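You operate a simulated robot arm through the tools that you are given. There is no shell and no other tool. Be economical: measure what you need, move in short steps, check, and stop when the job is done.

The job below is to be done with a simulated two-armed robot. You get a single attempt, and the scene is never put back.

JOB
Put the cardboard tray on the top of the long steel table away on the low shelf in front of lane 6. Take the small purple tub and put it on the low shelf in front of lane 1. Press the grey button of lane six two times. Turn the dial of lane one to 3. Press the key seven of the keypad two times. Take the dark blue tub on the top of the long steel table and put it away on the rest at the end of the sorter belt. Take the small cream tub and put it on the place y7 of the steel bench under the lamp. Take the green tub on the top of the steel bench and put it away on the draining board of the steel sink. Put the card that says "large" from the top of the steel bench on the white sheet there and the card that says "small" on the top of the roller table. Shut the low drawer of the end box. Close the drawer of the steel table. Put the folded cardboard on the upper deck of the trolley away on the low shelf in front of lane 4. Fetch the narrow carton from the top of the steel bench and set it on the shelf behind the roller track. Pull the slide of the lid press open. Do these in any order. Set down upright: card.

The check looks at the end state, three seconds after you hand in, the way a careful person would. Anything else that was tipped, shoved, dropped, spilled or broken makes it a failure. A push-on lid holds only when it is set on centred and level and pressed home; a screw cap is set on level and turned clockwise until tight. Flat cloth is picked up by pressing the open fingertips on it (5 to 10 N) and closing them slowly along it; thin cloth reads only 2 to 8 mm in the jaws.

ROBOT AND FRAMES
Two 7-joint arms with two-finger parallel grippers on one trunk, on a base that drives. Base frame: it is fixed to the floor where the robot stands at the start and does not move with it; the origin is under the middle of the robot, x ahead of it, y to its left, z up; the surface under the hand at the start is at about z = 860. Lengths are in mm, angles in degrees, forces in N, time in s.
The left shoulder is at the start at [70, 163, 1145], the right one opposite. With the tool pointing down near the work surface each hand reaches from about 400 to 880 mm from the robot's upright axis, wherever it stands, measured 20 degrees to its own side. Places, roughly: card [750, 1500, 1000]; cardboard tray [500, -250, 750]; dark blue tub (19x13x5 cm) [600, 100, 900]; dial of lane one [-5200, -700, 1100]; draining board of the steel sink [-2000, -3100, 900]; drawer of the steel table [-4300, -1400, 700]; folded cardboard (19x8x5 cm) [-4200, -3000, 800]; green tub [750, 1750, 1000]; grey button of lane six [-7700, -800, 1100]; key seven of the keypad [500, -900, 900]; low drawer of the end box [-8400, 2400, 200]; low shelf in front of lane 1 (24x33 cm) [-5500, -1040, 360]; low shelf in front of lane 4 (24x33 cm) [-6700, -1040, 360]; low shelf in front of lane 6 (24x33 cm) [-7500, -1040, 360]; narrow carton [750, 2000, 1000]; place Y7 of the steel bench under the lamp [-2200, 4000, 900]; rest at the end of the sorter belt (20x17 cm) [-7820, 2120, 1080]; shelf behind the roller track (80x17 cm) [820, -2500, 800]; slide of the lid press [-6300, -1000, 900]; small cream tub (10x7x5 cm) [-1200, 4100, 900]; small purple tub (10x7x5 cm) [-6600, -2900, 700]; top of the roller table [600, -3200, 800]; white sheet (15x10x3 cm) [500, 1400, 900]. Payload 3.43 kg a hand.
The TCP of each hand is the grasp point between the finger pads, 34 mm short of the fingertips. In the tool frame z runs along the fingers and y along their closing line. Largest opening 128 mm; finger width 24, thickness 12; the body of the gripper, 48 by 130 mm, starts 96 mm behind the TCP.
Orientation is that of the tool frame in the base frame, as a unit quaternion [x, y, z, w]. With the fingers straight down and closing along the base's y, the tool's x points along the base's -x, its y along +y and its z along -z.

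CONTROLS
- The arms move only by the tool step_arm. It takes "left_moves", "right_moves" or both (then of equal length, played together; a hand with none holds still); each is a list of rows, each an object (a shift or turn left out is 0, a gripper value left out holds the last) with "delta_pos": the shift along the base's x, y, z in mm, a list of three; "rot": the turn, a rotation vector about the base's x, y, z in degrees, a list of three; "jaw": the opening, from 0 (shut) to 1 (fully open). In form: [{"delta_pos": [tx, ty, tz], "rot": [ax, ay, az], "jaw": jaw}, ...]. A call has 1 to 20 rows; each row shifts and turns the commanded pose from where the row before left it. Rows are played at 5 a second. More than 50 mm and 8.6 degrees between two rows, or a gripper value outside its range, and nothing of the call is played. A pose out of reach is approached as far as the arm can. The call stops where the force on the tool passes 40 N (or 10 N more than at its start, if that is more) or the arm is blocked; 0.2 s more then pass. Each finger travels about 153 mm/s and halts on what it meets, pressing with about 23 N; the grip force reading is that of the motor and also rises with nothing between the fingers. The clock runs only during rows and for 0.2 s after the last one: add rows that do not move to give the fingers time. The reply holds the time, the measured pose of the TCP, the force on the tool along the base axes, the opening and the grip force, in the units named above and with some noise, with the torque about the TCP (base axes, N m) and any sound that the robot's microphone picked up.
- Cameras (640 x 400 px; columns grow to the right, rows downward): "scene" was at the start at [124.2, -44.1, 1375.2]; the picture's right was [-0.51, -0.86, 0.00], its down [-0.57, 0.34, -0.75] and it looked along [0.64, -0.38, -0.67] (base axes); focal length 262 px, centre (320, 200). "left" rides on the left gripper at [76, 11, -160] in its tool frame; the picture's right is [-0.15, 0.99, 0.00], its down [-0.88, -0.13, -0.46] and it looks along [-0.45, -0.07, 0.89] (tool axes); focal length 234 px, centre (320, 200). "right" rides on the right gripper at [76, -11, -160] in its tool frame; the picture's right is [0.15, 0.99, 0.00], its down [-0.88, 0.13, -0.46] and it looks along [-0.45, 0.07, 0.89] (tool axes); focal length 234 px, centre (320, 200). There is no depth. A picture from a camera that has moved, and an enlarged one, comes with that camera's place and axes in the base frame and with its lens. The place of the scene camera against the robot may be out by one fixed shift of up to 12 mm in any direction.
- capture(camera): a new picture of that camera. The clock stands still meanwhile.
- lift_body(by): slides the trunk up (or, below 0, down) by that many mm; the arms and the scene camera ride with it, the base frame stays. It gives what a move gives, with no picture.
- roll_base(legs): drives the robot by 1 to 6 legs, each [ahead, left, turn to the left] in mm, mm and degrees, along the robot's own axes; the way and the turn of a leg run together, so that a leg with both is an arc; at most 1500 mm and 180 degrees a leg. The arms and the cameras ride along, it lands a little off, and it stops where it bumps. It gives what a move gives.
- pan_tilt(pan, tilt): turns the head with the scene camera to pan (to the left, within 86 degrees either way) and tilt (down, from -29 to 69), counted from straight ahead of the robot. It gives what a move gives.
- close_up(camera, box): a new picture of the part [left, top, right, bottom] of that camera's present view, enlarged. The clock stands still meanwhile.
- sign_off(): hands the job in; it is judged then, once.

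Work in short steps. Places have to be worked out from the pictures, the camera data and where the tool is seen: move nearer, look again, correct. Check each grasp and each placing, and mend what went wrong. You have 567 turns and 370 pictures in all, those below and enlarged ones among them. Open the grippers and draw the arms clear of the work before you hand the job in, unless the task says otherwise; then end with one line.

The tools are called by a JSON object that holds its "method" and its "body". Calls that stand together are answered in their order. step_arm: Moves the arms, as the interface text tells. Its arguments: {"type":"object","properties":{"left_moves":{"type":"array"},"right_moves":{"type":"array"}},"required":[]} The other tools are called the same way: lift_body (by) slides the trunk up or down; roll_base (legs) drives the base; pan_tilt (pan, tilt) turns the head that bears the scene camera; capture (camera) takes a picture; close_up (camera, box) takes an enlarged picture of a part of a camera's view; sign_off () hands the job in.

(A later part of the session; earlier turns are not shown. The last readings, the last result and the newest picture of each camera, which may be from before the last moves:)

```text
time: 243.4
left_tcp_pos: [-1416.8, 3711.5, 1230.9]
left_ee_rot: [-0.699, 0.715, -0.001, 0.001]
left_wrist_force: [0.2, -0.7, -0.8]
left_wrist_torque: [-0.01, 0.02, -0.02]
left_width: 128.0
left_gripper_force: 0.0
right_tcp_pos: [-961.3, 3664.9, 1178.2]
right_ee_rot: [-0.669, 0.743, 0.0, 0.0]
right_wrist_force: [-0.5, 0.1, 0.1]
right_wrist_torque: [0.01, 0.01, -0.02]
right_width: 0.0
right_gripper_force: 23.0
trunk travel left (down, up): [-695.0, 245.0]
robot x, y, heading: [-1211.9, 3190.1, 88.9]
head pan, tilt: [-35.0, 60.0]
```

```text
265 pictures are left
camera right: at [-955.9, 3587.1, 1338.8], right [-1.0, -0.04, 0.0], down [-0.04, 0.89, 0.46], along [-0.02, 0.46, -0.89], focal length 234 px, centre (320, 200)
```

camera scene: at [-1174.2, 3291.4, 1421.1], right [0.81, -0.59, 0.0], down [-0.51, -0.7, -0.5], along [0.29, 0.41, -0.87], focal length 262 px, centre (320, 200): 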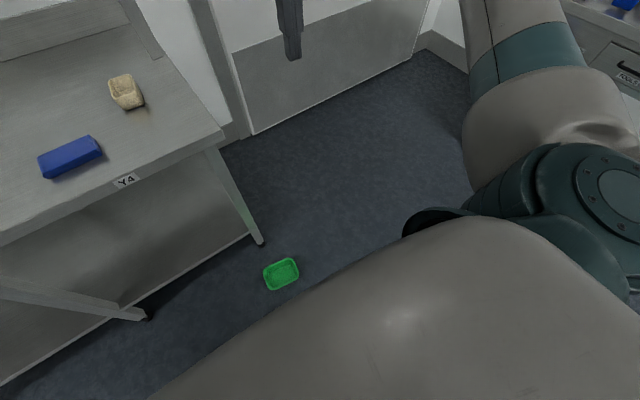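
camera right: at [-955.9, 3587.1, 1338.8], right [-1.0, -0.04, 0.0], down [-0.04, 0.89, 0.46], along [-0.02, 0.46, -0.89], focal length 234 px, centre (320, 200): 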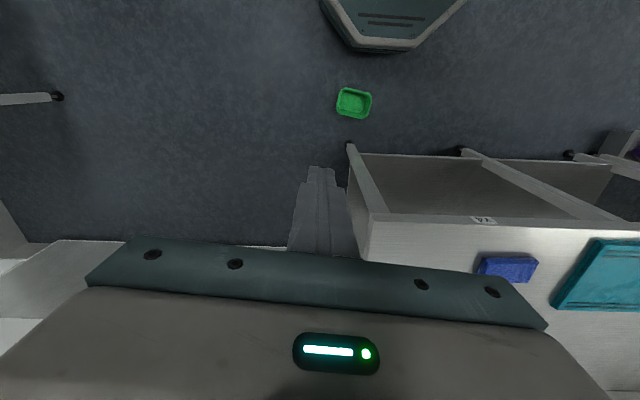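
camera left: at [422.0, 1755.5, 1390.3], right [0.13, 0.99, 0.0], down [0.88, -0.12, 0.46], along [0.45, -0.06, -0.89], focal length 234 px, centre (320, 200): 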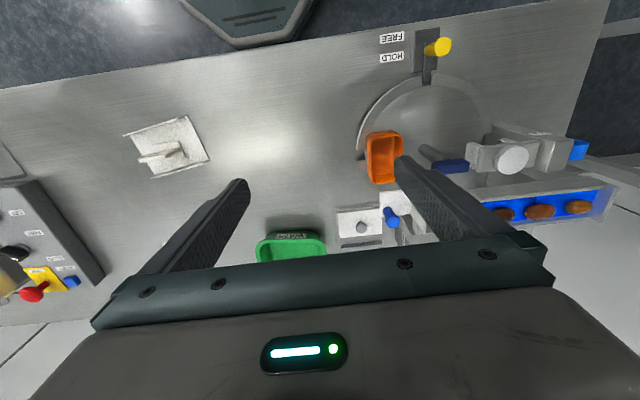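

The tub landed upright on the floor at about (−1135,3690), in front of the bench. I leave it there for now and do the cream tub first from a position to the left; lower the trunk 120 mm because of the lamp.

{"method": "lift_body", "body": {"by": -120}}

{"method": "roll_base", "body": {"legs": [[0, 310, 1], [300, 0, 0]]}}

{"method": "pan_tilt", "body": {"pan": -10, "tilt": 35}}

{"method": "capture", "body": {"camera": "scene"}}

{"method": "capture", "body": {"camera": "right"}}

```text
time: 244.9
left_tcp_pos: [-1417.4, 3711.0, 1110.4]
left_ee_rot: [-0.7, 0.714, 0.0, 0.002]
left_wrist_force: [0.3, -0.3, 0.0]
left_wrist_torque: [0.01, 0.02, -0.03]
left_width: 128.2
left_gripper_force: 0.1
right_tcp_pos: [-960.0, 3665.1, 1058.4]
right_ee_rot: [-0.669, 0.743, 0.0, 0.001]
right_wrist_force: [-0.2, 0.4, 0.2]
right_wrist_torque: [0.01, 0.02, 0.0]
right_width: 0.0
right_gripper_force: 23.1
trunk travel left (down, up): [-575.0, 365.0]
robot x, y, heading: [-1215.9, 3187.5, 88.9]
head pan, tilt: [-35.0, 60.0]
```

```text
time: 248.7
left_tcp_pos: [-1748.0, 4007.2, 1111.4]
left_ee_rot: [0.708, -0.706, 0.0, -0.001]
left_wrist_force: [0.5, 0.6, -0.1]
left_wrist_torque: [-0.06, 0.02, 0.03]
left_width: 128.0
left_gripper_force: 0.0
right_tcp_pos: [-1289.8, 3971.3, 1059.0]
right_ee_rot: [-0.677, 0.736, 0.001, 0.001]
right_wrist_force: [-0.1, 0.0, 0.3]
right_wrist_torque: [-0.03, 0.0, -0.01]
right_width: 0.1
right_gripper_force: 22.9
trunk travel left (down, up): [-575.0, 365.0]
robot x, y, heading: [-1535.3, 3487.9, 90.0]
head pan, tilt: [-35.0, 60.0]
```

```text
time: 249.6
left_tcp_pos: [-1748.3, 4008.0, 1110.6]
left_ee_rot: [0.707, -0.707, 0.001, -0.002]
left_wrist_force: [0.2, -0.4, 0.1]
left_wrist_torque: [0.01, -0.03, -0.01]
left_width: 128.0
left_gripper_force: 0.0
right_tcp_pos: [-1291.5, 3970.9, 1058.7]
right_ee_rot: [-0.677, 0.736, 0.0, 0.001]
right_wrist_force: [-0.7, 1.0, 1.3]
right_wrist_torque: [0.0, 0.0, -0.05]
right_width: 0.2
right_gripper_force: 23.1
trunk travel left (down, up): [-575.0, 365.0]
robot x, y, heading: [-1537.9, 3485.3, 90.2]
head pan, tilt: [-10.0, 35.0]
```

```text
264 pictures are left
camera scene: at [-1519.1, 3623.9, 1335.3], right [0.99, -0.17, 0.0], down [-0.1, -0.57, -0.82], along [0.14, 0.81, -0.57], focal length 262 px, centre (320, 200)
```

scene: 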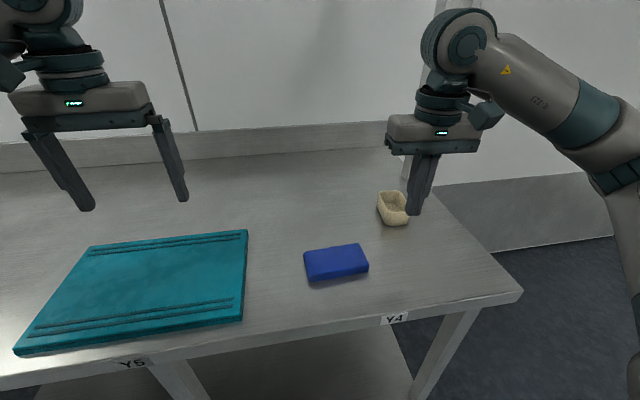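

```text
263 pictures are left
camera right: at [-1284.1, 3892.2, 1218.9], right [-1.0, -0.06, 0.0], down [-0.06, 0.89, 0.46], along [-0.03, 0.46, -0.89], focal length 234 px, centre (320, 200)
```

right: 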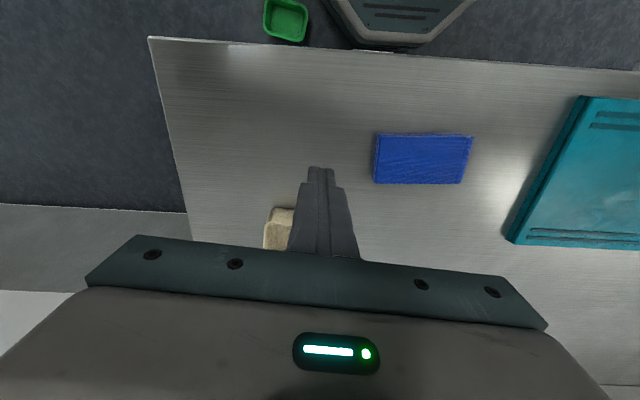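

I open the right jaw and move it so the camera sees the cream tub.

{"method": "step_arm", "body": {"right_moves": [{"delta_pos": [30, 0, 0], "jaw": 1}, {"delta_pos": [30, 20, 0]}, {"delta_pos": [20, 30, 0]}, {"delta_pos": [0, 30, 0]}, {}]}}

{"method": "capture", "body": {"camera": "right"}}

```text
time: 250.8
left_tcp_pos: [-1748.5, 4006.2, 1110.7]
left_ee_rot: [-0.707, 0.708, -0.001, 0.002]
left_wrist_force: [-0.2, 1.6, -0.1]
left_wrist_torque: [0.04, -0.02, -0.04]
left_width: 128.1
left_gripper_force: 0.0
right_tcp_pos: [-1209.1, 4049.5, 1058.2]
right_ee_rot: [-0.677, 0.736, 0.003, 0.001]
right_wrist_force: [0.3, 0.6, 0.7]
right_wrist_torque: [0.0, -0.03, -0.02]
right_width: 128.0
right_gripper_force: 0.0
trunk travel left (down, up): [-575.0, 365.0]
robot x, y, heading: [-1533.5, 3489.6, 90.1]
head pan, tilt: [-10.0, 35.0]
```

```text
262 pictures are left
camera right: at [-1202.0, 3971.1, 1218.0], right [-1.0, -0.06, 0.0], down [-0.06, 0.89, 0.46], along [-0.03, 0.46, -0.89], focal length 234 px, centre (320, 200)
```

right: 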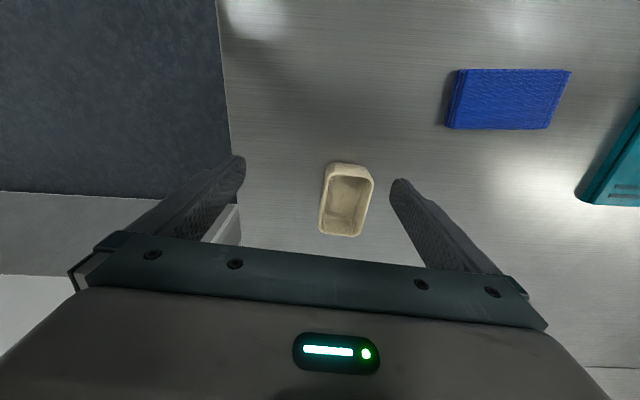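

Cream tub at about (−1246,4114), long axis nearly along y. I align above it and come down part-way.

{"method": "step_arm", "body": {"right_moves": [{"delta_pos": [-20, 35, 0], "rot": [0, 0, -3.7]}, {"delta_pos": [-17, 30, -25]}, {"delta_pos": [0, 0, -35]}, {}]}}

{"method": "capture", "body": {"camera": "right"}}

{"method": "close_up", "body": {"camera": "scene", "box": [320, 130, 480, 250]}}

```text
time: 251.8
left_tcp_pos: [-1749.3, 4006.7, 1109.2]
left_ee_rot: [0.708, -0.706, 0.0, -0.002]
left_wrist_force: [-0.6, 0.0, 0.1]
left_wrist_torque: [-0.01, 0.01, 0.01]
left_width: 128.0
left_gripper_force: 0.1
right_tcp_pos: [-1246.9, 4115.1, 999.2]
right_ee_rot: [-0.653, 0.758, 0.0, 0.001]
right_wrist_force: [-0.3, 0.4, -0.5]
right_wrist_torque: [-0.03, 0.0, -0.01]
right_width: 128.1
right_gripper_force: 0.1
trunk travel left (down, up): [-575.0, 365.0]
robot x, y, heading: [-1534.1, 3489.7, 90.3]
head pan, tilt: [-10.0, 35.0]
```

```text
261 pictures are left
camera right: at [-1245.6, 4037.1, 1159.7], right [-1.0, 0.0, 0.0], down [0.0, 0.89, 0.46], along [0.0, 0.46, -0.89], focal length 234 px, centre (320, 200)
```

right: 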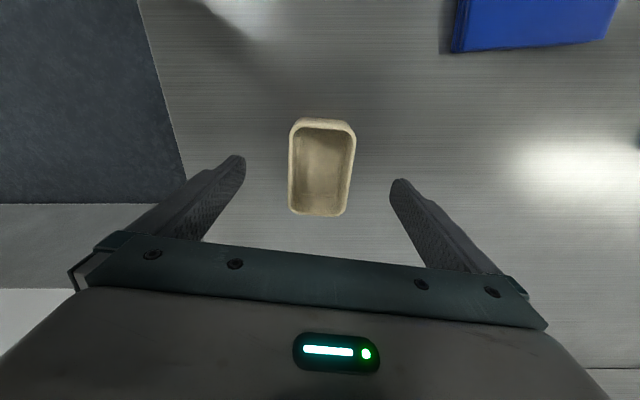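

```text
3.33 times, centred on (400, 190) of scene
camera zoom: at [-1520.0, 3624.2, 1335.4], right [0.99, -0.17, 0.0], down [-0.1, -0.57, -0.82], along [0.14, 0.81, -0.57], focal length 873 px, centre (53, 233)
```

zoom: 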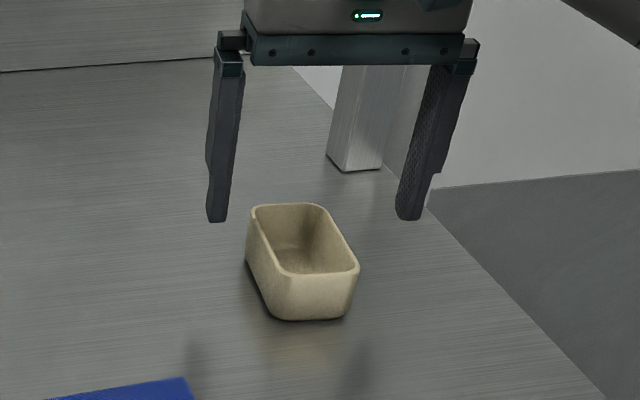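

Rim at about (−1246,4123,920). Descend to z≈918 and close across the width.

{"method": "step_arm", "body": {"right_moves": [{"delta_pos": [1, 8, -30]}, {"delta_pos": [0, 0, -30]}, {"delta_pos": [0, 0, -20]}, {"jaw": 0.8}, {"jaw": 0.7}, {"jaw": 0.6}, {"jaw": 0.5}, {"jaw": 0.4}, {}, {}]}}

{"method": "close_up", "body": {"camera": "scene", "box": [320, 130, 480, 250]}}

```text
time: 252.6
left_tcp_pos: [-1748.9, 4005.9, 1109.7]
left_ee_rot: [0.707, -0.707, 0.001, -0.002]
left_wrist_force: [0.4, 1.1, -1.4]
left_wrist_torque: [-0.05, 0.01, 0.02]
left_width: 128.0
left_gripper_force: 0.1
right_tcp_pos: [-1245.4, 4123.1, 935.7]
right_ee_rot: [-0.653, 0.758, 0.006, 0.004]
right_wrist_force: [-4.5, -16.7, 17.6]
right_wrist_torque: [-0.88, -1.04, -1.28]
right_width: 126.9
right_gripper_force: 0.0
trunk travel left (down, up): [-575.0, 365.0]
robot x, y, heading: [-1537.5, 3487.7, 90.4]
head pan, tilt: [-10.0, 35.0]
stopped in row 3 (right hand): the force on the tool passed its limit at 51 N (the readings are from after the stop); the commanded pose is now the measured one
```

```text
3.33 times, centred on (400, 190) of scene
camera zoom: at [-1519.9, 3622.1, 1335.8], right [0.99, -0.17, 0.0], down [-0.1, -0.56, -0.82], along [0.14, 0.81, -0.57], focal length 873 px, centre (53, 233)
```

zoom: 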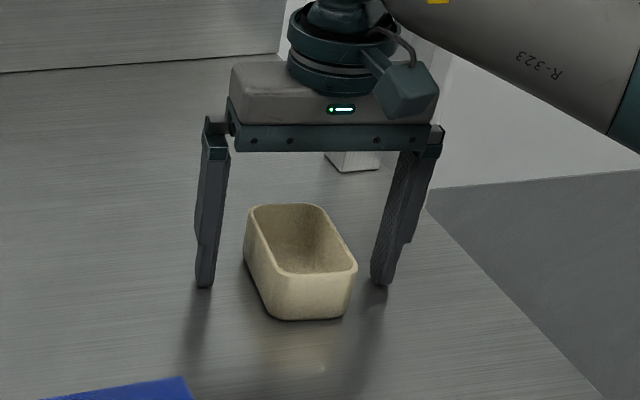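

The fingertips touched the bench (so bench ≈900, rim ≈950). I lift 14 mm, shift back 8 mm and close.

{"method": "step_arm", "body": {"right_moves": [{"delta_pos": [0, 0, 8]}, {"delta_pos": [0, -8, 8]}, {"jaw": 0.8}, {"jaw": 0.7}, {"jaw": 0.6}, {"jaw": 0.5}, {"jaw": 0.4}, {}, {}]}}

{"method": "close_up", "body": {"camera": "scene", "box": [320, 130, 480, 250]}}

```text
time: 254.6
left_tcp_pos: [-1747.9, 4007.9, 1110.5]
left_ee_rot: [0.707, -0.707, 0.001, -0.001]
left_wrist_force: [-0.1, 0.4, -0.8]
left_wrist_torque: [0.04, 0.03, -0.03]
left_width: 127.9
left_gripper_force: 0.1
right_tcp_pos: [-1245.0, 4119.0, 946.1]
right_ee_rot: [-0.653, 0.758, 0.005, 0.004]
right_wrist_force: [0.0, -0.2, -0.1]
right_wrist_torque: [-0.01, 0.0, 0.01]
right_width: 62.1
right_gripper_force: 23.4
trunk travel left (down, up): [-575.0, 365.0]
robot x, y, heading: [-1534.6, 3490.3, 90.3]
head pan, tilt: [-10.0, 35.0]
```

```text
3.33 times, centred on (400, 190) of scene
camera zoom: at [-1519.0, 3624.4, 1335.4], right [0.99, -0.17, 0.0], down [-0.1, -0.57, -0.82], along [0.14, 0.81, -0.57], focal length 873 px, centre (53, 233)
```

zoom: 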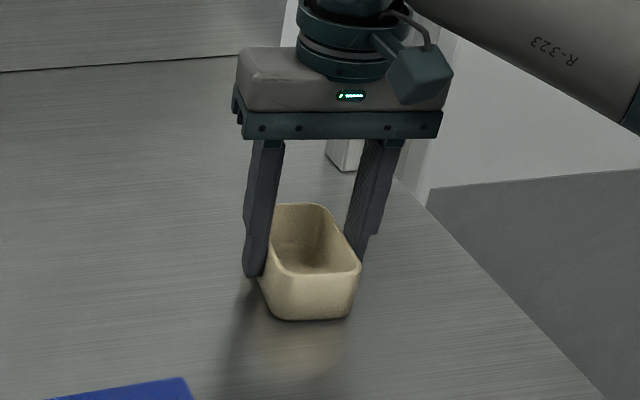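

Cream tub held. I lift it and look left along the bench for the place labels.

{"method": "step_arm", "body": {"right_moves": [{"delta_pos": [0, 0, 40]}, {"delta_pos": [0, -20, 40]}, {"delta_pos": [0, -40, 25]}, {"delta_pos": [-20, -40, 0]}, {"delta_pos": [-40, 0, 0]}]}}

{"method": "pan_tilt", "body": {"pan": 45, "tilt": 30}}

{"method": "capture", "body": {"camera": "scene"}}

```text
time: 255.8
left_tcp_pos: [-1750.1, 4008.6, 1110.0]
left_ee_rot: [0.707, -0.707, 0.002, -0.002]
left_wrist_force: [-0.2, -0.7, 0.4]
left_wrist_torque: [-0.02, 0.0, 0.01]
left_width: 128.1
left_gripper_force: 0.1
right_tcp_pos: [-1304.5, 4018.9, 1052.5]
right_ee_rot: [-0.652, 0.758, 0.005, 0.003]
right_wrist_force: [-0.4, 0.8, -0.2]
right_wrist_torque: [-0.03, -0.05, 0.02]
right_width: 61.7
right_gripper_force: 22.5
trunk travel left (down, up): [-575.0, 365.0]
robot x, y, heading: [-1534.6, 3488.8, 90.3]
head pan, tilt: [-10.0, 35.0]
```

```text
time: 257.0
left_tcp_pos: [-1748.3, 4008.2, 1110.3]
left_ee_rot: [-0.707, 0.707, -0.001, 0.002]
left_wrist_force: [0.5, 0.3, -0.4]
left_wrist_torque: [0.0, -0.03, 0.02]
left_width: 128.0
left_gripper_force: 0.1
right_tcp_pos: [-1302.6, 4017.7, 1052.8]
right_ee_rot: [-0.653, 0.757, 0.006, 0.004]
right_wrist_force: [0.9, 0.8, -0.3]
right_wrist_torque: [0.01, 0.03, 0.0]
right_width: 61.4
right_gripper_force: 23.2
trunk travel left (down, up): [-575.0, 365.0]
robot x, y, heading: [-1536.3, 3491.3, 90.2]
head pan, tilt: [45.0, 30.0]
```

```text
257 pictures are left
camera scene: at [-1598.0, 3601.4, 1343.2], right [0.71, 0.71, 0.0], down [0.35, -0.35, -0.87], along [-0.61, 0.61, -0.5], focal length 262 px, centre (320, 200)
```

scene: 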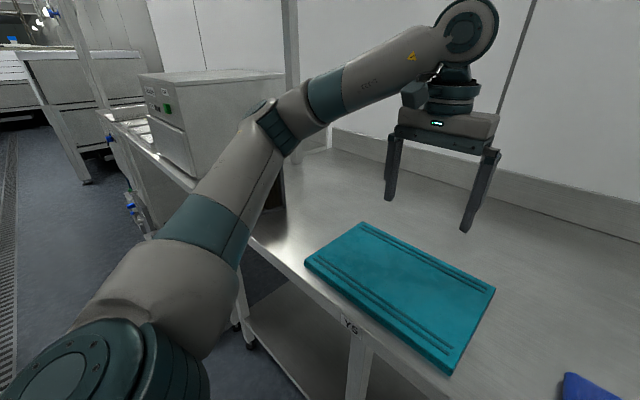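

Machine at left starts x<−2345, y>3900. I tuck the left hand back (behind the bench front), then drive 500 mm left and look for Y7.

{"method": "step_arm", "body": {"left_moves": [{"delta_pos": [0, -45, 0]}, {"delta_pos": [0, -45, 0]}, {"delta_pos": [0, -40, 20]}]}}

{"method": "roll_base", "body": {"legs": [[0, 480, 0]]}}

{"method": "pan_tilt", "body": {"pan": 5, "tilt": 38}}

{"method": "capture", "body": {"camera": "scene"}}

```text
time: 257.8
left_tcp_pos: [-1746.5, 3873.6, 1128.0]
left_ee_rot: [0.707, -0.707, 0.001, -0.002]
left_wrist_force: [1.1, -0.6, 0.2]
left_wrist_torque: [0.02, 0.0, 0.01]
left_width: 128.1
left_gripper_force: 0.0
right_tcp_pos: [-1302.3, 4017.3, 1054.6]
right_ee_rot: [-0.653, 0.757, 0.007, 0.005]
right_wrist_force: [0.2, 0.5, 0.5]
right_wrist_torque: [0.01, 0.01, -0.02]
right_width: 61.4
right_gripper_force: 23.0
trunk travel left (down, up): [-575.0, 365.0]
robot x, y, heading: [-1536.0, 3487.1, 90.3]
head pan, tilt: [45.0, 30.0]
```

```text
time: 260.7
left_tcp_pos: [-2232.0, 3870.0, 1126.4]
left_ee_rot: [0.709, -0.705, 0.002, -0.001]
left_wrist_force: [-0.1, -0.4, 0.5]
left_wrist_torque: [0.01, 0.02, 0.01]
left_width: 127.9
left_gripper_force: 0.2
right_tcp_pos: [-1788.4, 4017.3, 1052.4]
right_ee_rot: [-0.655, 0.756, 0.006, 0.004]
right_wrist_force: [-0.8, 0.6, -1.2]
right_wrist_torque: [-0.04, -0.03, 0.01]
right_width: 61.1
right_gripper_force: 22.8
trunk travel left (down, up): [-575.0, 365.0]
robot x, y, heading: [-2017.4, 3490.0, 90.4]
head pan, tilt: [45.0, 30.0]
```

```text
time: 261.7
left_tcp_pos: [-2230.9, 3871.1, 1126.9]
left_ee_rot: [0.71, -0.705, 0.001, -0.002]
left_wrist_force: [-0.9, 0.5, 0.2]
left_wrist_torque: [-0.01, 0.0, -0.01]
left_width: 128.3
left_gripper_force: 0.0
right_tcp_pos: [-1786.9, 4017.4, 1052.2]
right_ee_rot: [-0.655, 0.756, 0.005, 0.004]
right_wrist_force: [-0.8, 0.5, -0.6]
right_wrist_torque: [-0.03, 0.01, -0.01]
right_width: 60.9
right_gripper_force: 23.0
trunk travel left (down, up): [-575.0, 365.0]
robot x, y, heading: [-2016.3, 3484.9, 90.3]
head pan, tilt: [5.0, 38.0]
```

```text
256 pictures are left
camera scene: at [-2024.4, 3620.3, 1330.8], right [1.0, 0.1, 0.0], down [0.06, -0.61, -0.79], along [-0.08, 0.78, -0.62], focal length 262 px, centre (320, 200)
```

scene: 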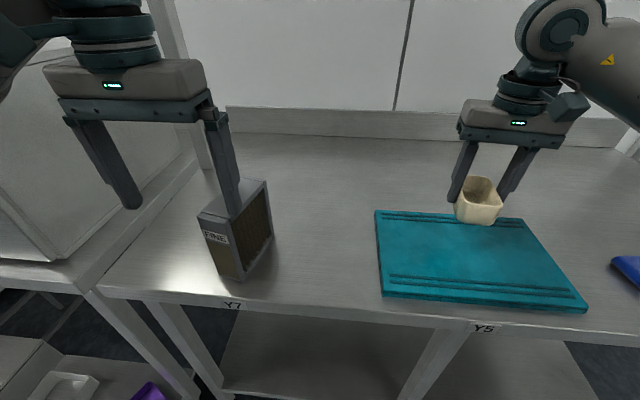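

Y7's label is at x≈−2212; a FINE block stands just there, so I'll set the tub beside/behind it at about (−2140,4055). Moving the right hand over (left hand a bit away).

{"method": "step_arm", "body": {"left_moves": [{"delta_pos": [-30, -20, 0]}, {"delta_pos": [-30, -20, 0]}, {}, {}, {}, {}, {}, {}], "right_moves": [{"delta_pos": [-45, 5, 0]}, {"delta_pos": [-45, 5, 0]}, {"delta_pos": [-45, 5, 0]}, {"delta_pos": [-45, 5, 0]}, {"delta_pos": [-45, 5, 0]}, {"delta_pos": [-45, 5, 0]}, {"delta_pos": [-40, 5, 0]}, {}]}}

{"method": "capture", "body": {"camera": "right"}}

{"method": "capture", "body": {"camera": "scene"}}

```text
time: 263.5
left_tcp_pos: [-2290.9, 3830.6, 1127.7]
left_ee_rot: [0.709, -0.705, 0.0, -0.001]
left_wrist_force: [0.8, 0.0, 0.1]
left_wrist_torque: [0.01, 0.06, -0.04]
left_width: 128.0
left_gripper_force: 0.0
right_tcp_pos: [-2096.8, 4054.9, 1051.7]
right_ee_rot: [-0.655, 0.756, 0.007, 0.003]
right_wrist_force: [0.6, 0.6, -0.2]
right_wrist_torque: [-0.05, 0.03, -0.02]
right_width: 61.1
right_gripper_force: 22.5
trunk travel left (down, up): [-575.0, 365.0]
robot x, y, heading: [-2019.5, 3482.4, 90.5]
head pan, tilt: [5.0, 38.0]
```

```text
255 pictures are left
camera right: at [-2094.4, 3975.1, 1210.1], right [-1.0, 0.0, 0.0], down [0.0, 0.88, 0.47], along [0.0, 0.47, -0.88], focal length 234 px, centre (320, 200)
```

right: 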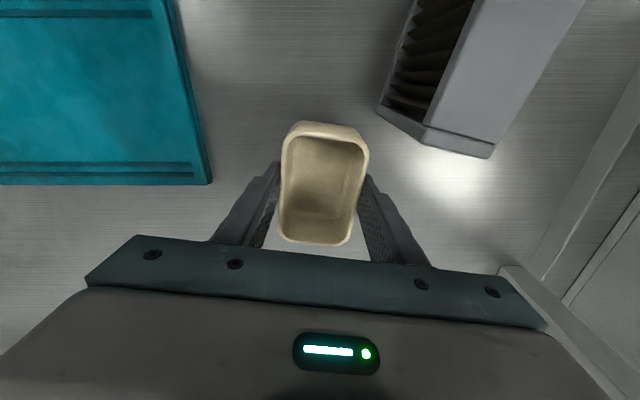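

```text
254 pictures are left
camera scene: at [-2022.7, 3620.5, 1330.8], right [1.0, 0.1, 0.0], down [0.06, -0.61, -0.79], along [-0.08, 0.78, -0.62], focal length 262 px, centre (320, 200)
```

scene: 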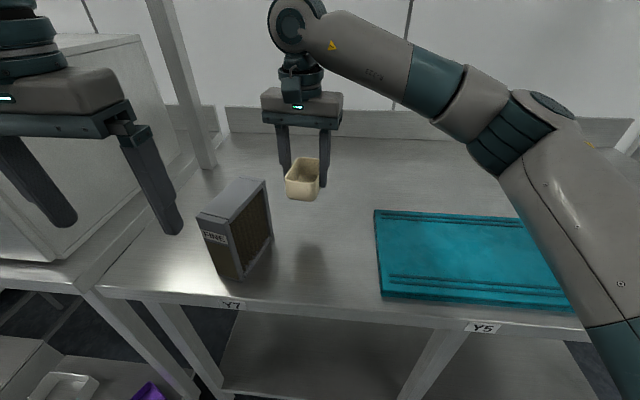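

FINE's nearest corner is at about (−2167,4010). I set the tub at (−2125,4075): shift, lower to just above the bench, then to contact.

{"method": "step_arm", "body": {"right_moves": [{"delta_pos": [-28, 20, 0]}, {"delta_pos": [0, 0, -40]}, {"delta_pos": [0, 0, -40]}, {"delta_pos": [0, 0, -15]}, {"delta_pos": [0, 0, -4]}, {"delta_pos": [0, 0, -3]}, {"delta_pos": [0, 0, -3]}, {}]}}

{"method": "close_up", "body": {"camera": "scene", "box": [190, 100, 390, 300]}}

```text
time: 265.3
left_tcp_pos: [-2291.3, 3829.8, 1125.6]
left_ee_rot: [0.709, -0.705, 0.001, -0.001]
left_wrist_force: [0.0, -0.2, 0.5]
left_wrist_torque: [0.0, -0.02, 0.0]
left_width: 128.0
left_gripper_force: 0.0
right_tcp_pos: [-2126.4, 4073.7, 946.6]
right_ee_rot: [-0.655, 0.756, 0.006, 0.003]
right_wrist_force: [0.1, -0.3, 0.1]
right_wrist_torque: [0.02, -0.01, -0.02]
right_width: 61.0
right_gripper_force: 22.9
trunk travel left (down, up): [-575.0, 365.0]
robot x, y, heading: [-2016.3, 3483.3, 90.6]
head pan, tilt: [5.0, 38.0]
```

```text
2.00 times, centred on (290, 200) of scene
camera zoom: at [-2024.5, 3620.4, 1330.8], right [1.0, 0.1, 0.0], down [0.06, -0.61, -0.79], along [-0.08, 0.78, -0.62], focal length 524 px, centre (380, 200)
```

zoom: 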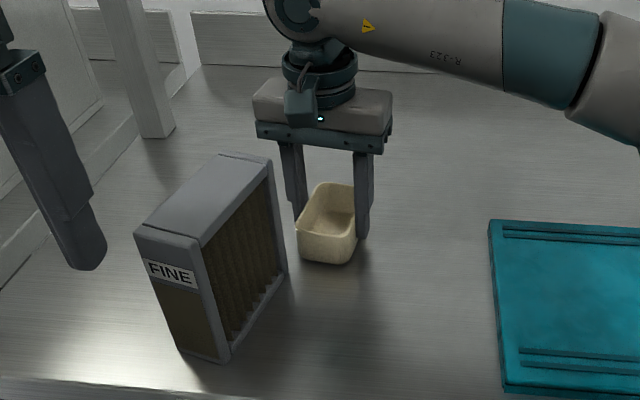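

Nearly down; last millimetres to contact.

{"method": "step_arm", "body": {"right_moves": [{"delta_pos": [0, 0, -2]}, {"delta_pos": [0, 0, -1]}, {"delta_pos": [0, 0, -1]}, {}]}}

```text
time: 266.3
left_tcp_pos: [-2290.2, 3830.8, 1125.9]
left_ee_rot: [0.71, -0.704, 0.001, -0.002]
left_wrist_force: [0.1, 0.4, 1.1]
left_wrist_torque: [0.02, 0.05, -0.03]
left_width: 128.0
left_gripper_force: 0.1
right_tcp_pos: [-2126.3, 4073.5, 945.3]
right_ee_rot: [-0.655, 0.756, 0.008, 0.005]
right_wrist_force: [-0.8, 6.9, 18.2]
right_wrist_torque: [-0.03, -0.22, 0.09]
right_width: 61.2
right_gripper_force: 22.7
trunk travel left (down, up): [-575.0, 365.0]
robot x, y, heading: [-2017.6, 3484.4, 90.7]
head pan, tilt: [5.0, 38.0]
```

Contact. I ease 1 mm, open and lift away.

{"method": "step_arm", "body": {"right_moves": [{"delta_pos": [0, 0, 1.5]}, {"jaw": 0.52}, {"jaw": 0.58}, {"jaw": 0.65}, {"delta_pos": [0, 0, 30]}, {"delta_pos": [0, 0, 40]}, {"delta_pos": [0, 0, 45]}, {"delta_pos": [45, 0, 0]}, {"delta_pos": [45, -20, 0]}, {"delta_pos": [45, -20, 0]}]}}

{"method": "close_up", "body": {"camera": "scene", "box": [190, 100, 390, 300]}}

```text
time: 268.5
left_tcp_pos: [-2290.7, 3829.8, 1126.7]
left_ee_rot: [0.71, -0.704, 0.0, -0.001]
left_wrist_force: [-0.3, -0.1, 0.1]
left_wrist_torque: [0.02, 0.01, 0.02]
left_width: 128.1
left_gripper_force: 0.0
right_tcp_pos: [-1989.7, 4030.1, 1062.4]
right_ee_rot: [-0.655, 0.756, 0.006, 0.003]
right_wrist_force: [0.0, 0.7, 0.2]
right_wrist_torque: [0.02, 0.03, 0.01]
right_width: 83.2
right_gripper_force: 0.1
trunk travel left (down, up): [-575.0, 365.0]
robot x, y, heading: [-2017.4, 3487.0, 90.5]
head pan, tilt: [5.0, 38.0]
```

```text
2.00 times, centred on (290, 200) of scene
camera zoom: at [-2022.4, 3620.0, 1330.9], right [1.0, 0.1, 0.0], down [0.06, -0.61, -0.79], along [-0.08, 0.78, -0.62], focal length 524 px, centre (380, 200)
```

zoom: 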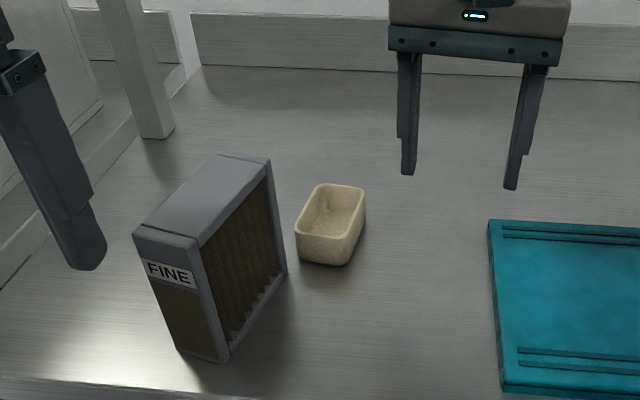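

Cream tub stands at Y7. Back off and go to the green tub on the floor, then lower the trunk.

{"method": "roll_base", "body": {"legs": [[-380, 0, -0.5], [0, -880, 0]]}}

{"method": "lift_body", "body": {"by": -450}}

{"method": "pan_tilt", "body": {"pan": 0, "tilt": 50}}

{"method": "capture", "body": {"camera": "scene"}}

```text
time: 275.2
left_tcp_pos: [-1405.7, 3439.7, 1127.0]
left_ee_rot: [-0.705, 0.709, -0.001, 0.002]
left_wrist_force: [-0.1, -1.1, 0.5]
left_wrist_torque: [0.01, 0.03, 0.02]
left_width: 128.0
left_gripper_force: 0.0
right_tcp_pos: [-1103.7, 3635.3, 1063.0]
right_ee_rot: [-0.65, 0.76, 0.006, 0.004]
right_wrist_force: [0.7, 0.5, 0.0]
right_wrist_torque: [0.0, -0.02, 0.01]
right_width: 83.3
right_gripper_force: 0.1
trunk travel left (down, up): [-575.0, 365.0]
robot x, y, heading: [-1138.5, 3091.9, 89.9]
head pan, tilt: [5.0, 38.0]
```

```text
refused: -450 is not a number from -400 to 400
```

```text
time: 276.0
left_tcp_pos: [-1406.0, 3438.6, 1126.3]
left_ee_rot: [-0.705, 0.709, -0.001, 0.001]
left_wrist_force: [0.2, 0.3, 0.1]
left_wrist_torque: [-0.01, 0.03, 0.0]
left_width: 127.9
left_gripper_force: 0.1
right_tcp_pos: [-1104.0, 3634.4, 1061.6]
right_ee_rot: [-0.649, 0.761, 0.005, 0.004]
right_wrist_force: [-0.7, 0.3, -0.7]
right_wrist_torque: [0.01, 0.02, 0.0]
right_width: 82.9
right_gripper_force: 0.0
trunk travel left (down, up): [-575.0, 365.0]
robot x, y, heading: [-1137.8, 3091.4, 89.9]
head pan, tilt: [0.0, 50.0]
```

```text
251 pictures are left
camera scene: at [-1133.3, 3217.4, 1313.7], right [1.0, 0.0, 0.0], down [0.0, -0.77, -0.64], along [0.0, 0.64, -0.77], focal length 262 px, centre (320, 200)
```

scene: 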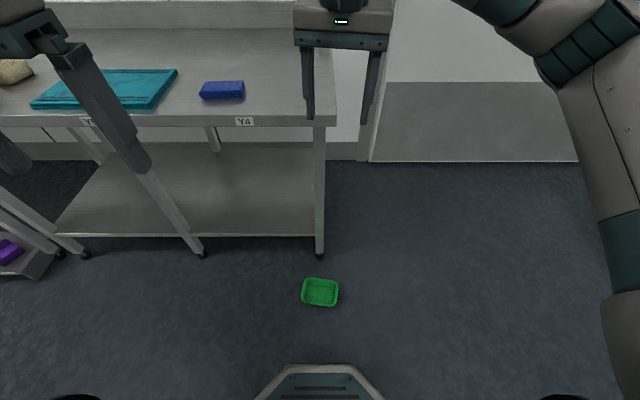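

Tub at (−1133,3691), upright. I lower the trunk in two steps and level the right hand's yaw to 90°.

{"method": "lift_body", "body": {"by": -400}}

{"method": "step_arm", "body": {"left_moves": [{"delta_pos": [45, 0, 0]}, {"delta_pos": [45, 0, 0]}, {"delta_pos": [45, 0, 0]}, {"delta_pos": [0, 45, 0]}, {"delta_pos": [0, 45, 0]}, {"delta_pos": [0, 45, 0]}, {}], "right_moves": [{"rot": [0, 0, 4.6], "jaw": 1}, {"rot": [0, 0, 4.6]}, {"delta_pos": [45, -10, 0]}, {"delta_pos": [35, 0, 0]}, {}, {}, {}]}}

{"method": "lift_body", "body": {"by": -130}}

{"method": "capture", "body": {"camera": "right"}}

{"method": "capture", "body": {"camera": "left"}}

```text
time: 279.8
left_tcp_pos: [-1404.7, 3439.3, 725.7]
left_ee_rot: [-0.705, 0.709, 0.0, 0.001]
left_wrist_force: [0.4, -0.3, 1.3]
left_wrist_torque: [-0.02, 0.04, 0.01]
left_width: 128.1
left_gripper_force: 0.1
right_tcp_pos: [-1103.9, 3634.6, 662.7]
right_ee_rot: [-0.65, 0.76, 0.006, 0.003]
right_wrist_force: [0.7, -0.8, 0.1]
right_wrist_torque: [-0.05, 0.02, -0.02]
right_width: 83.2
right_gripper_force: 0.0
trunk travel left (down, up): [-175.0, 765.0]
robot x, y, heading: [-1134.9, 3091.8, 89.8]
head pan, tilt: [0.0, 50.0]
```

```text
time: 281.4
left_tcp_pos: [-1271.6, 3574.2, 725.1]
left_ee_rot: [-0.705, 0.709, 0.0, 0.002]
left_wrist_force: [0.1, 0.1, -0.4]
left_wrist_torque: [0.0, 0.02, 0.01]
left_width: 128.0
left_gripper_force: 0.0
right_tcp_pos: [-1022.6, 3626.1, 661.7]
right_ee_rot: [0.709, -0.705, -0.006, -0.005]
right_wrist_force: [-0.2, 0.3, 0.3]
right_wrist_torque: [0.02, 0.02, 0.0]
right_width: 128.0
right_gripper_force: 0.1
trunk travel left (down, up): [-175.0, 765.0]
robot x, y, heading: [-1136.1, 3092.1, 89.6]
head pan, tilt: [0.0, 50.0]
```

```text
time: 283.0
left_tcp_pos: [-1272.6, 3574.2, 595.3]
left_ee_rot: [-0.706, 0.709, 0.0, 0.002]
left_wrist_force: [-0.1, -0.1, -0.1]
left_wrist_torque: [0.0, 0.04, -0.01]
left_width: 128.3
left_gripper_force: 0.0
right_tcp_pos: [-1022.7, 3625.2, 531.4]
right_ee_rot: [0.709, -0.706, -0.006, -0.003]
right_wrist_force: [1.3, 0.5, 1.0]
right_wrist_torque: [0.04, -0.02, -0.01]
right_width: 127.8
right_gripper_force: 0.1
trunk travel left (down, up): [-45.0, 895.0]
robot x, y, heading: [-1135.7, 3090.0, 89.9]
head pan, tilt: [0.0, 50.0]
```

```text
250 pictures are left
camera right: at [-1009.5, 3546.8, 690.6], right [-0.99, -0.15, 0.0], down [-0.13, 0.87, 0.47], along [-0.07, 0.46, -0.88], focal length 234 px, centre (320, 200)
```

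right: 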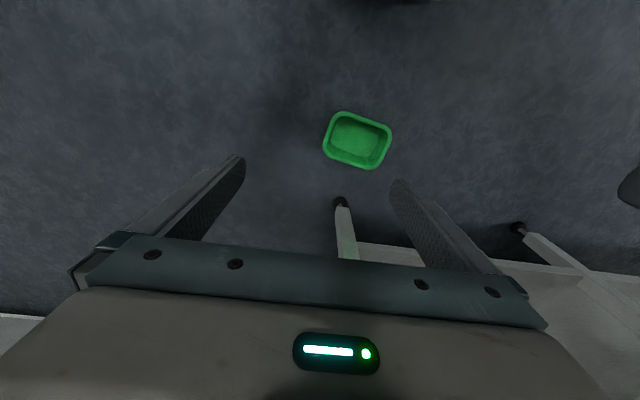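

```text
249 pictures are left
camera left: at [-1284.5, 3498.4, 755.8], right [-0.99, 0.15, 0.0], down [0.13, 0.88, 0.46], along [0.07, 0.45, -0.89], focal length 234 px, centre (320, 200)
```

left: 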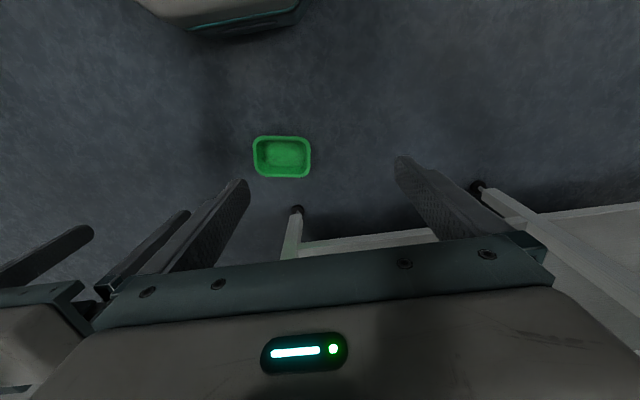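

Tub centre (−1136,3688), long axis yawed −8° from x; ends at (−1219,3700) and (−1053,3676). I bring both hands over the two ends.

{"method": "step_arm", "body": {"left_moves": [{"delta_pos": [15, 40, 0], "rot": [0, 0, -8], "jaw": 0.5}, {"delta_pos": [20, 43, 0]}, {"delta_pos": [22, 43, 0]}, {"delta_pos": [0, 0, -48]}, {"delta_pos": [0, 0, -48]}, {"delta_pos": [0, 0, -48]}, {"delta_pos": [0, 0, -48]}, {"delta_pos": [0, 0, -48]}, {"delta_pos": [0, 0, -48]}, {"delta_pos": [0, 0, -48]}, {"delta_pos": [0, 0, -48]}, {}], "right_moves": [{"delta_pos": [-15, 20, 0], "rot": [0, 0, -8], "jaw": 0.5}, {"delta_pos": [-15, 31, 0]}, {}, {"delta_pos": [0, 0, -48]}, {"delta_pos": [0, 0, -48]}, {"delta_pos": [0, 0, -48]}, {"delta_pos": [0, 0, -48]}, {"delta_pos": [0, 0, -48]}, {"delta_pos": [0, 0, -48]}, {"delta_pos": [0, 0, -32]}, {}, {}]}}

{"method": "capture", "body": {"camera": "right"}}

{"method": "capture", "body": {"camera": "left"}}

{"method": "close_up", "body": {"camera": "scene", "box": [220, 180, 420, 400]}}

```text
time: 285.6
left_tcp_pos: [-1214.6, 3700.1, 212.8]
left_ee_rot: [-0.654, 0.756, -0.001, 0.003]
left_wrist_force: [0.4, -0.1, 0.1]
left_wrist_torque: [0.03, 0.03, -0.01]
left_width: 64.1
left_gripper_force: 0.1
right_tcp_pos: [-1052.2, 3678.3, 210.9]
right_ee_rot: [-0.657, 0.754, 0.006, 0.004]
right_wrist_force: [0.4, -0.3, -0.7]
right_wrist_torque: [0.0, 0.02, -0.02]
right_width: 64.2
right_gripper_force: 0.0
trunk travel left (down, up): [-45.0, 895.0]
robot x, y, heading: [-1139.4, 3091.8, 89.9]
head pan, tilt: [0.0, 50.0]
```

```text
248 pictures are left
camera right: at [-1050.3, 3597.4, 370.4], right [-1.0, -0.01, 0.0], down [-0.01, 0.88, 0.47], along [-0.01, 0.47, -0.88], focal length 234 px, centre (320, 200)
```

right: 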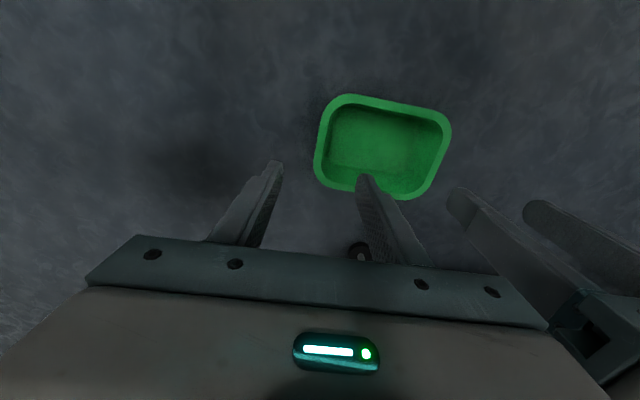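

```text
247 pictures are left
camera left: at [-1236.9, 3626.9, 372.3], right [-0.96, 0.29, 0.0], down [0.25, 0.85, 0.46], along [0.13, 0.44, -0.89], focal length 234 px, centre (320, 200)
```

left: 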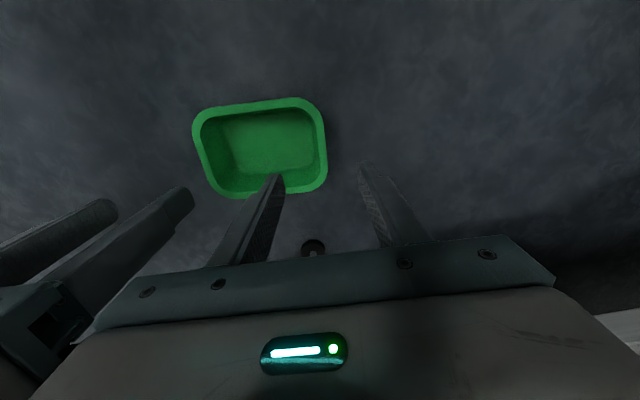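

```text
1.82 times, centred on (320, 290) of scene
camera zoom: at [-1133.1, 3217.3, 783.6], right [1.0, 0.0, 0.0], down [0.0, -0.77, -0.64], along [0.0, 0.64, -0.77], focal length 476 px, centre (320, 36)
```

zoom: 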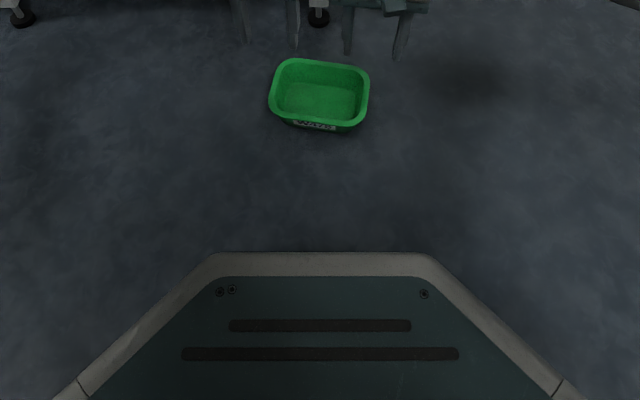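

Both hands are centred on the end walls (small −4 mm x fix for the right). Descend both to z≈62 (tips ~28 above floor) and close together.

{"method": "step_arm", "body": {"left_moves": [{"delta_pos": [-2, 0, -45]}, {"delta_pos": [0, 0, -45]}, {"delta_pos": [0, 0, -35]}, {"delta_pos": [0, 0, -26]}, {}, {"jaw": 0.35}, {"jaw": 0.25}, {"jaw": 0.15}, {"jaw": 0.05}, {"jaw": 0}, {}, {}], "right_moves": [{"delta_pos": [-4, -3, -45]}, {"delta_pos": [0, 0, -45]}, {"delta_pos": [0, 0, -35]}, {"delta_pos": [0, 0, -24]}, {}, {"jaw": 0.35}, {"jaw": 0.25}, {"jaw": 0.15}, {"jaw": 0.05}, {"jaw": 0}, {}, {}]}}

{"method": "close_up", "body": {"camera": "scene", "box": [220, 180, 420, 300]}}

```text
time: 288.2
left_tcp_pos: [-1216.5, 3699.3, 62.6]
left_ee_rot: [-0.654, 0.756, -0.001, 0.001]
left_wrist_force: [1.7, -7.7, 2.3]
left_wrist_torque: [-0.46, -0.64, -0.56]
left_width: 15.7
left_gripper_force: 22.6
right_tcp_pos: [-1057.4, 3674.9, 62.5]
right_ee_rot: [-0.658, 0.753, 0.007, 0.005]
right_wrist_force: [-1.9, 8.8, -0.7]
right_wrist_torque: [0.53, 0.67, -0.63]
right_width: 16.1
right_gripper_force: 23.1
trunk travel left (down, up): [-45.0, 895.0]
robot x, y, heading: [-1134.7, 3091.9, 89.9]
head pan, tilt: [0.0, 50.0]
```

```text
3.20 times, centred on (320, 240) of scene
camera zoom: at [-1133.1, 3217.1, 783.7], right [1.0, 0.0, 0.0], down [0.0, -0.77, -0.64], along [0.0, 0.64, -0.77], focal length 838 px, centre (320, 72)
```

zoom: 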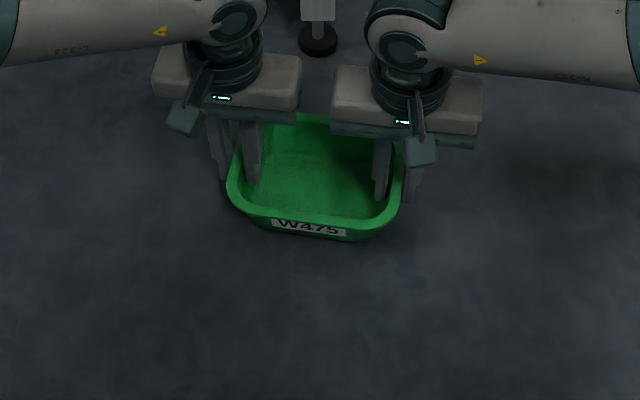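

Both ends are gripped. I lift with the trunk (arms stay rigid).

{"method": "lift_body", "body": {"by": 100}}

{"method": "lift_body", "body": {"by": 400}}

{"method": "close_up", "body": {"camera": "scene", "box": [220, 180, 420, 300]}}

```text
time: 289.5
left_tcp_pos: [-1215.8, 3700.5, 162.3]
left_ee_rot: [-0.654, 0.756, -0.002, 0.001]
left_wrist_force: [4.1, -7.9, -1.7]
left_wrist_torque: [-0.34, -0.75, -0.57]
left_width: 15.5
left_gripper_force: 23.4
right_tcp_pos: [-1058.9, 3674.5, 161.8]
right_ee_rot: [-0.658, 0.753, 0.006, 0.005]
right_wrist_force: [-3.4, 8.0, -0.1]
right_wrist_torque: [0.33, 0.79, -0.59]
right_width: 16.0
right_gripper_force: 23.0
trunk travel left (down, up): [-145.0, 795.0]
robot x, y, heading: [-1130.7, 3093.2, 89.7]
head pan, tilt: [0.0, 50.0]
```

```text
time: 293.4
left_tcp_pos: [-1215.6, 3700.0, 562.0]
left_ee_rot: [-0.654, 0.757, -0.001, 0.001]
left_wrist_force: [8.2, -8.4, -0.8]
left_wrist_torque: [-0.24, -0.83, -0.5]
left_width: 15.6
left_gripper_force: 23.1
right_tcp_pos: [-1058.3, 3674.4, 560.7]
right_ee_rot: [-0.658, 0.753, 0.006, 0.005]
right_wrist_force: [-8.0, 7.1, -0.7]
right_wrist_torque: [0.21, 0.81, -0.55]
right_width: 15.9
right_gripper_force: 22.9
trunk travel left (down, up): [-545.0, 395.0]
robot x, y, heading: [-1135.5, 3087.5, 90.0]
head pan, tilt: [0.0, 50.0]
```

```text
3.20 times, centred on (320, 240) of scene
camera zoom: at [-1133.1, 3217.6, 1283.6], right [1.0, 0.0, 0.0], down [0.0, -0.77, -0.64], along [0.0, 0.64, -0.77], focal length 838 px, centre (320, 72)
```

zoom: 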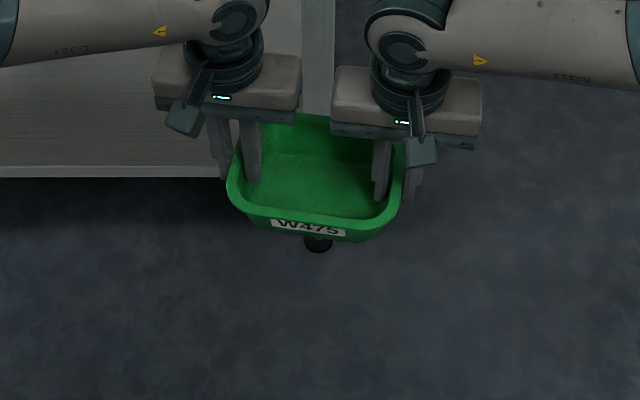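

Stable. I raise it 250 mm more, back off, go to the corridor side and turn around to face −y.

{"method": "lift_body", "body": {"by": 250}}

{"method": "roll_base", "body": {"legs": [[-300, 0, 0], [0, -640, 0], [0, 0, 90], [0, 0, 90]]}}

{"method": "pan_tilt", "body": {"pan": 0, "tilt": 25}}

{"method": "capture", "body": {"camera": "scene"}}

```text
time: 295.9
left_tcp_pos: [-1216.0, 3700.5, 812.2]
left_ee_rot: [-0.654, 0.757, -0.002, 0.001]
left_wrist_force: [9.8, -8.7, -0.5]
left_wrist_torque: [-0.18, -0.81, -0.47]
left_width: 15.5
left_gripper_force: 23.4
right_tcp_pos: [-1058.5, 3674.7, 812.6]
right_ee_rot: [-0.658, 0.753, 0.006, 0.004]
right_wrist_force: [-8.4, 8.4, -0.7]
right_wrist_torque: [0.21, 0.9, -0.55]
right_width: 15.8
right_gripper_force: 23.2
trunk travel left (down, up): [-795.0, 145.0]
robot x, y, heading: [-1134.0, 3088.0, 89.9]
head pan, tilt: [0.0, 50.0]
```

```text
time: 308.8
left_tcp_pos: [-405.3, 2188.8, 812.1]
left_ee_rot: [0.754, 0.657, -0.002, -0.001]
left_wrist_force: [-10.1, 7.7, -0.7]
left_wrist_torque: [0.25, 0.9, -0.37]
left_width: 15.7
left_gripper_force: 22.9
right_tcp_pos: [-564.1, 2212.3, 810.9]
right_ee_rot: [0.751, 0.66, -0.004, 0.006]
right_wrist_force: [10.3, -8.1, -0.5]
right_wrist_torque: [-0.17, -0.86, -0.53]
right_width: 15.9
right_gripper_force: 22.8
trunk travel left (down, up): [-795.0, 145.0]
robot x, y, heading: [-490.6, 2797.4, -89.8]
head pan, tilt: [0.0, 50.0]
```

```text
time: 309.7
left_tcp_pos: [-406.9, 2188.1, 811.3]
left_ee_rot: [0.755, 0.656, -0.001, -0.002]
left_wrist_force: [1.0, 4.1, -1.8]
left_wrist_torque: [0.21, 0.64, -0.21]
left_width: 15.1
left_gripper_force: 23.1
right_tcp_pos: [-564.5, 2212.1, 812.8]
right_ee_rot: [0.751, 0.661, -0.005, 0.007]
right_wrist_force: [-1.6, -4.9, -1.3]
right_wrist_torque: [-0.18, -0.66, -0.51]
right_width: 15.4
right_gripper_force: 22.9
trunk travel left (down, up): [-795.0, 145.0]
robot x, y, heading: [-492.8, 2797.2, -89.4]
head pan, tilt: [0.0, 25.0]
```

```text
243 pictures are left
camera scene: at [-488.8, 2651.8, 1571.0], right [-1.0, 0.0, 0.0], down [0.0, 0.42, -0.91], along [0.0, -0.91, -0.42], focal length 262 px, centre (320, 200)
```

scene: 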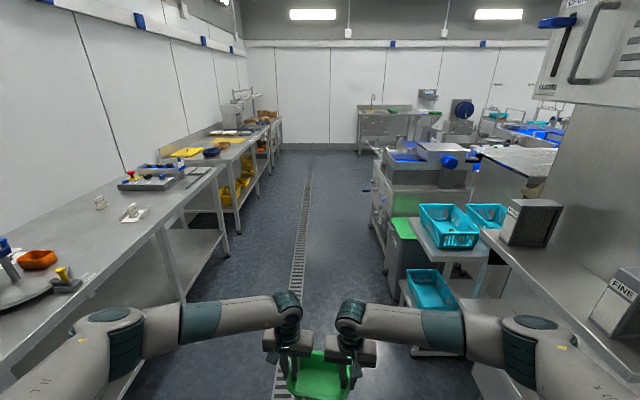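

The corridor is clear; centre line x≈−250. I move over and drive forward two legs, then check alignment.

{"method": "roll_base", "body": {"legs": [[0, 240, -0.5], [1400, 0, 0], [1000, 0, 0]]}}

{"method": "capture", "body": {"camera": "scene"}}

```text
time: 322.9
left_tcp_pos: [-194.0, -229.7, 811.8]
left_ee_rot: [0.761, 0.649, -0.001, -0.001]
left_wrist_force: [0.3, 4.3, -1.5]
left_wrist_torque: [0.17, 0.68, -0.21]
left_width: 15.1
left_gripper_force: 22.6
right_tcp_pos: [-353.6, -203.1, 811.1]
right_ee_rot: [0.757, 0.653, -0.004, 0.006]
right_wrist_force: [-0.2, -5.2, -0.5]
right_wrist_torque: [-0.14, -0.66, -0.49]
right_width: 15.4
right_gripper_force: 23.5
trunk travel left (down, up): [-795.0, 145.0]
robot x, y, heading: [-267.6, 382.5, -90.6]
head pan, tilt: [0.0, 25.0]
```

```text
242 pictures are left
camera scene: at [-267.8, 236.7, 1571.2], right [-1.0, 0.01, 0.0], down [0.01, 0.42, -0.91], along [-0.01, -0.91, -0.42], focal length 262 px, centre (320, 200)
```

scene: 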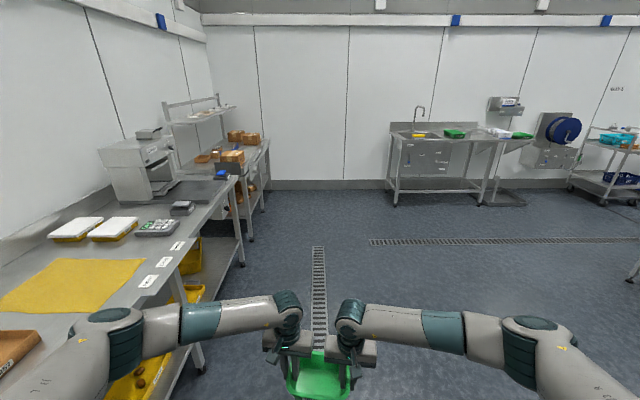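

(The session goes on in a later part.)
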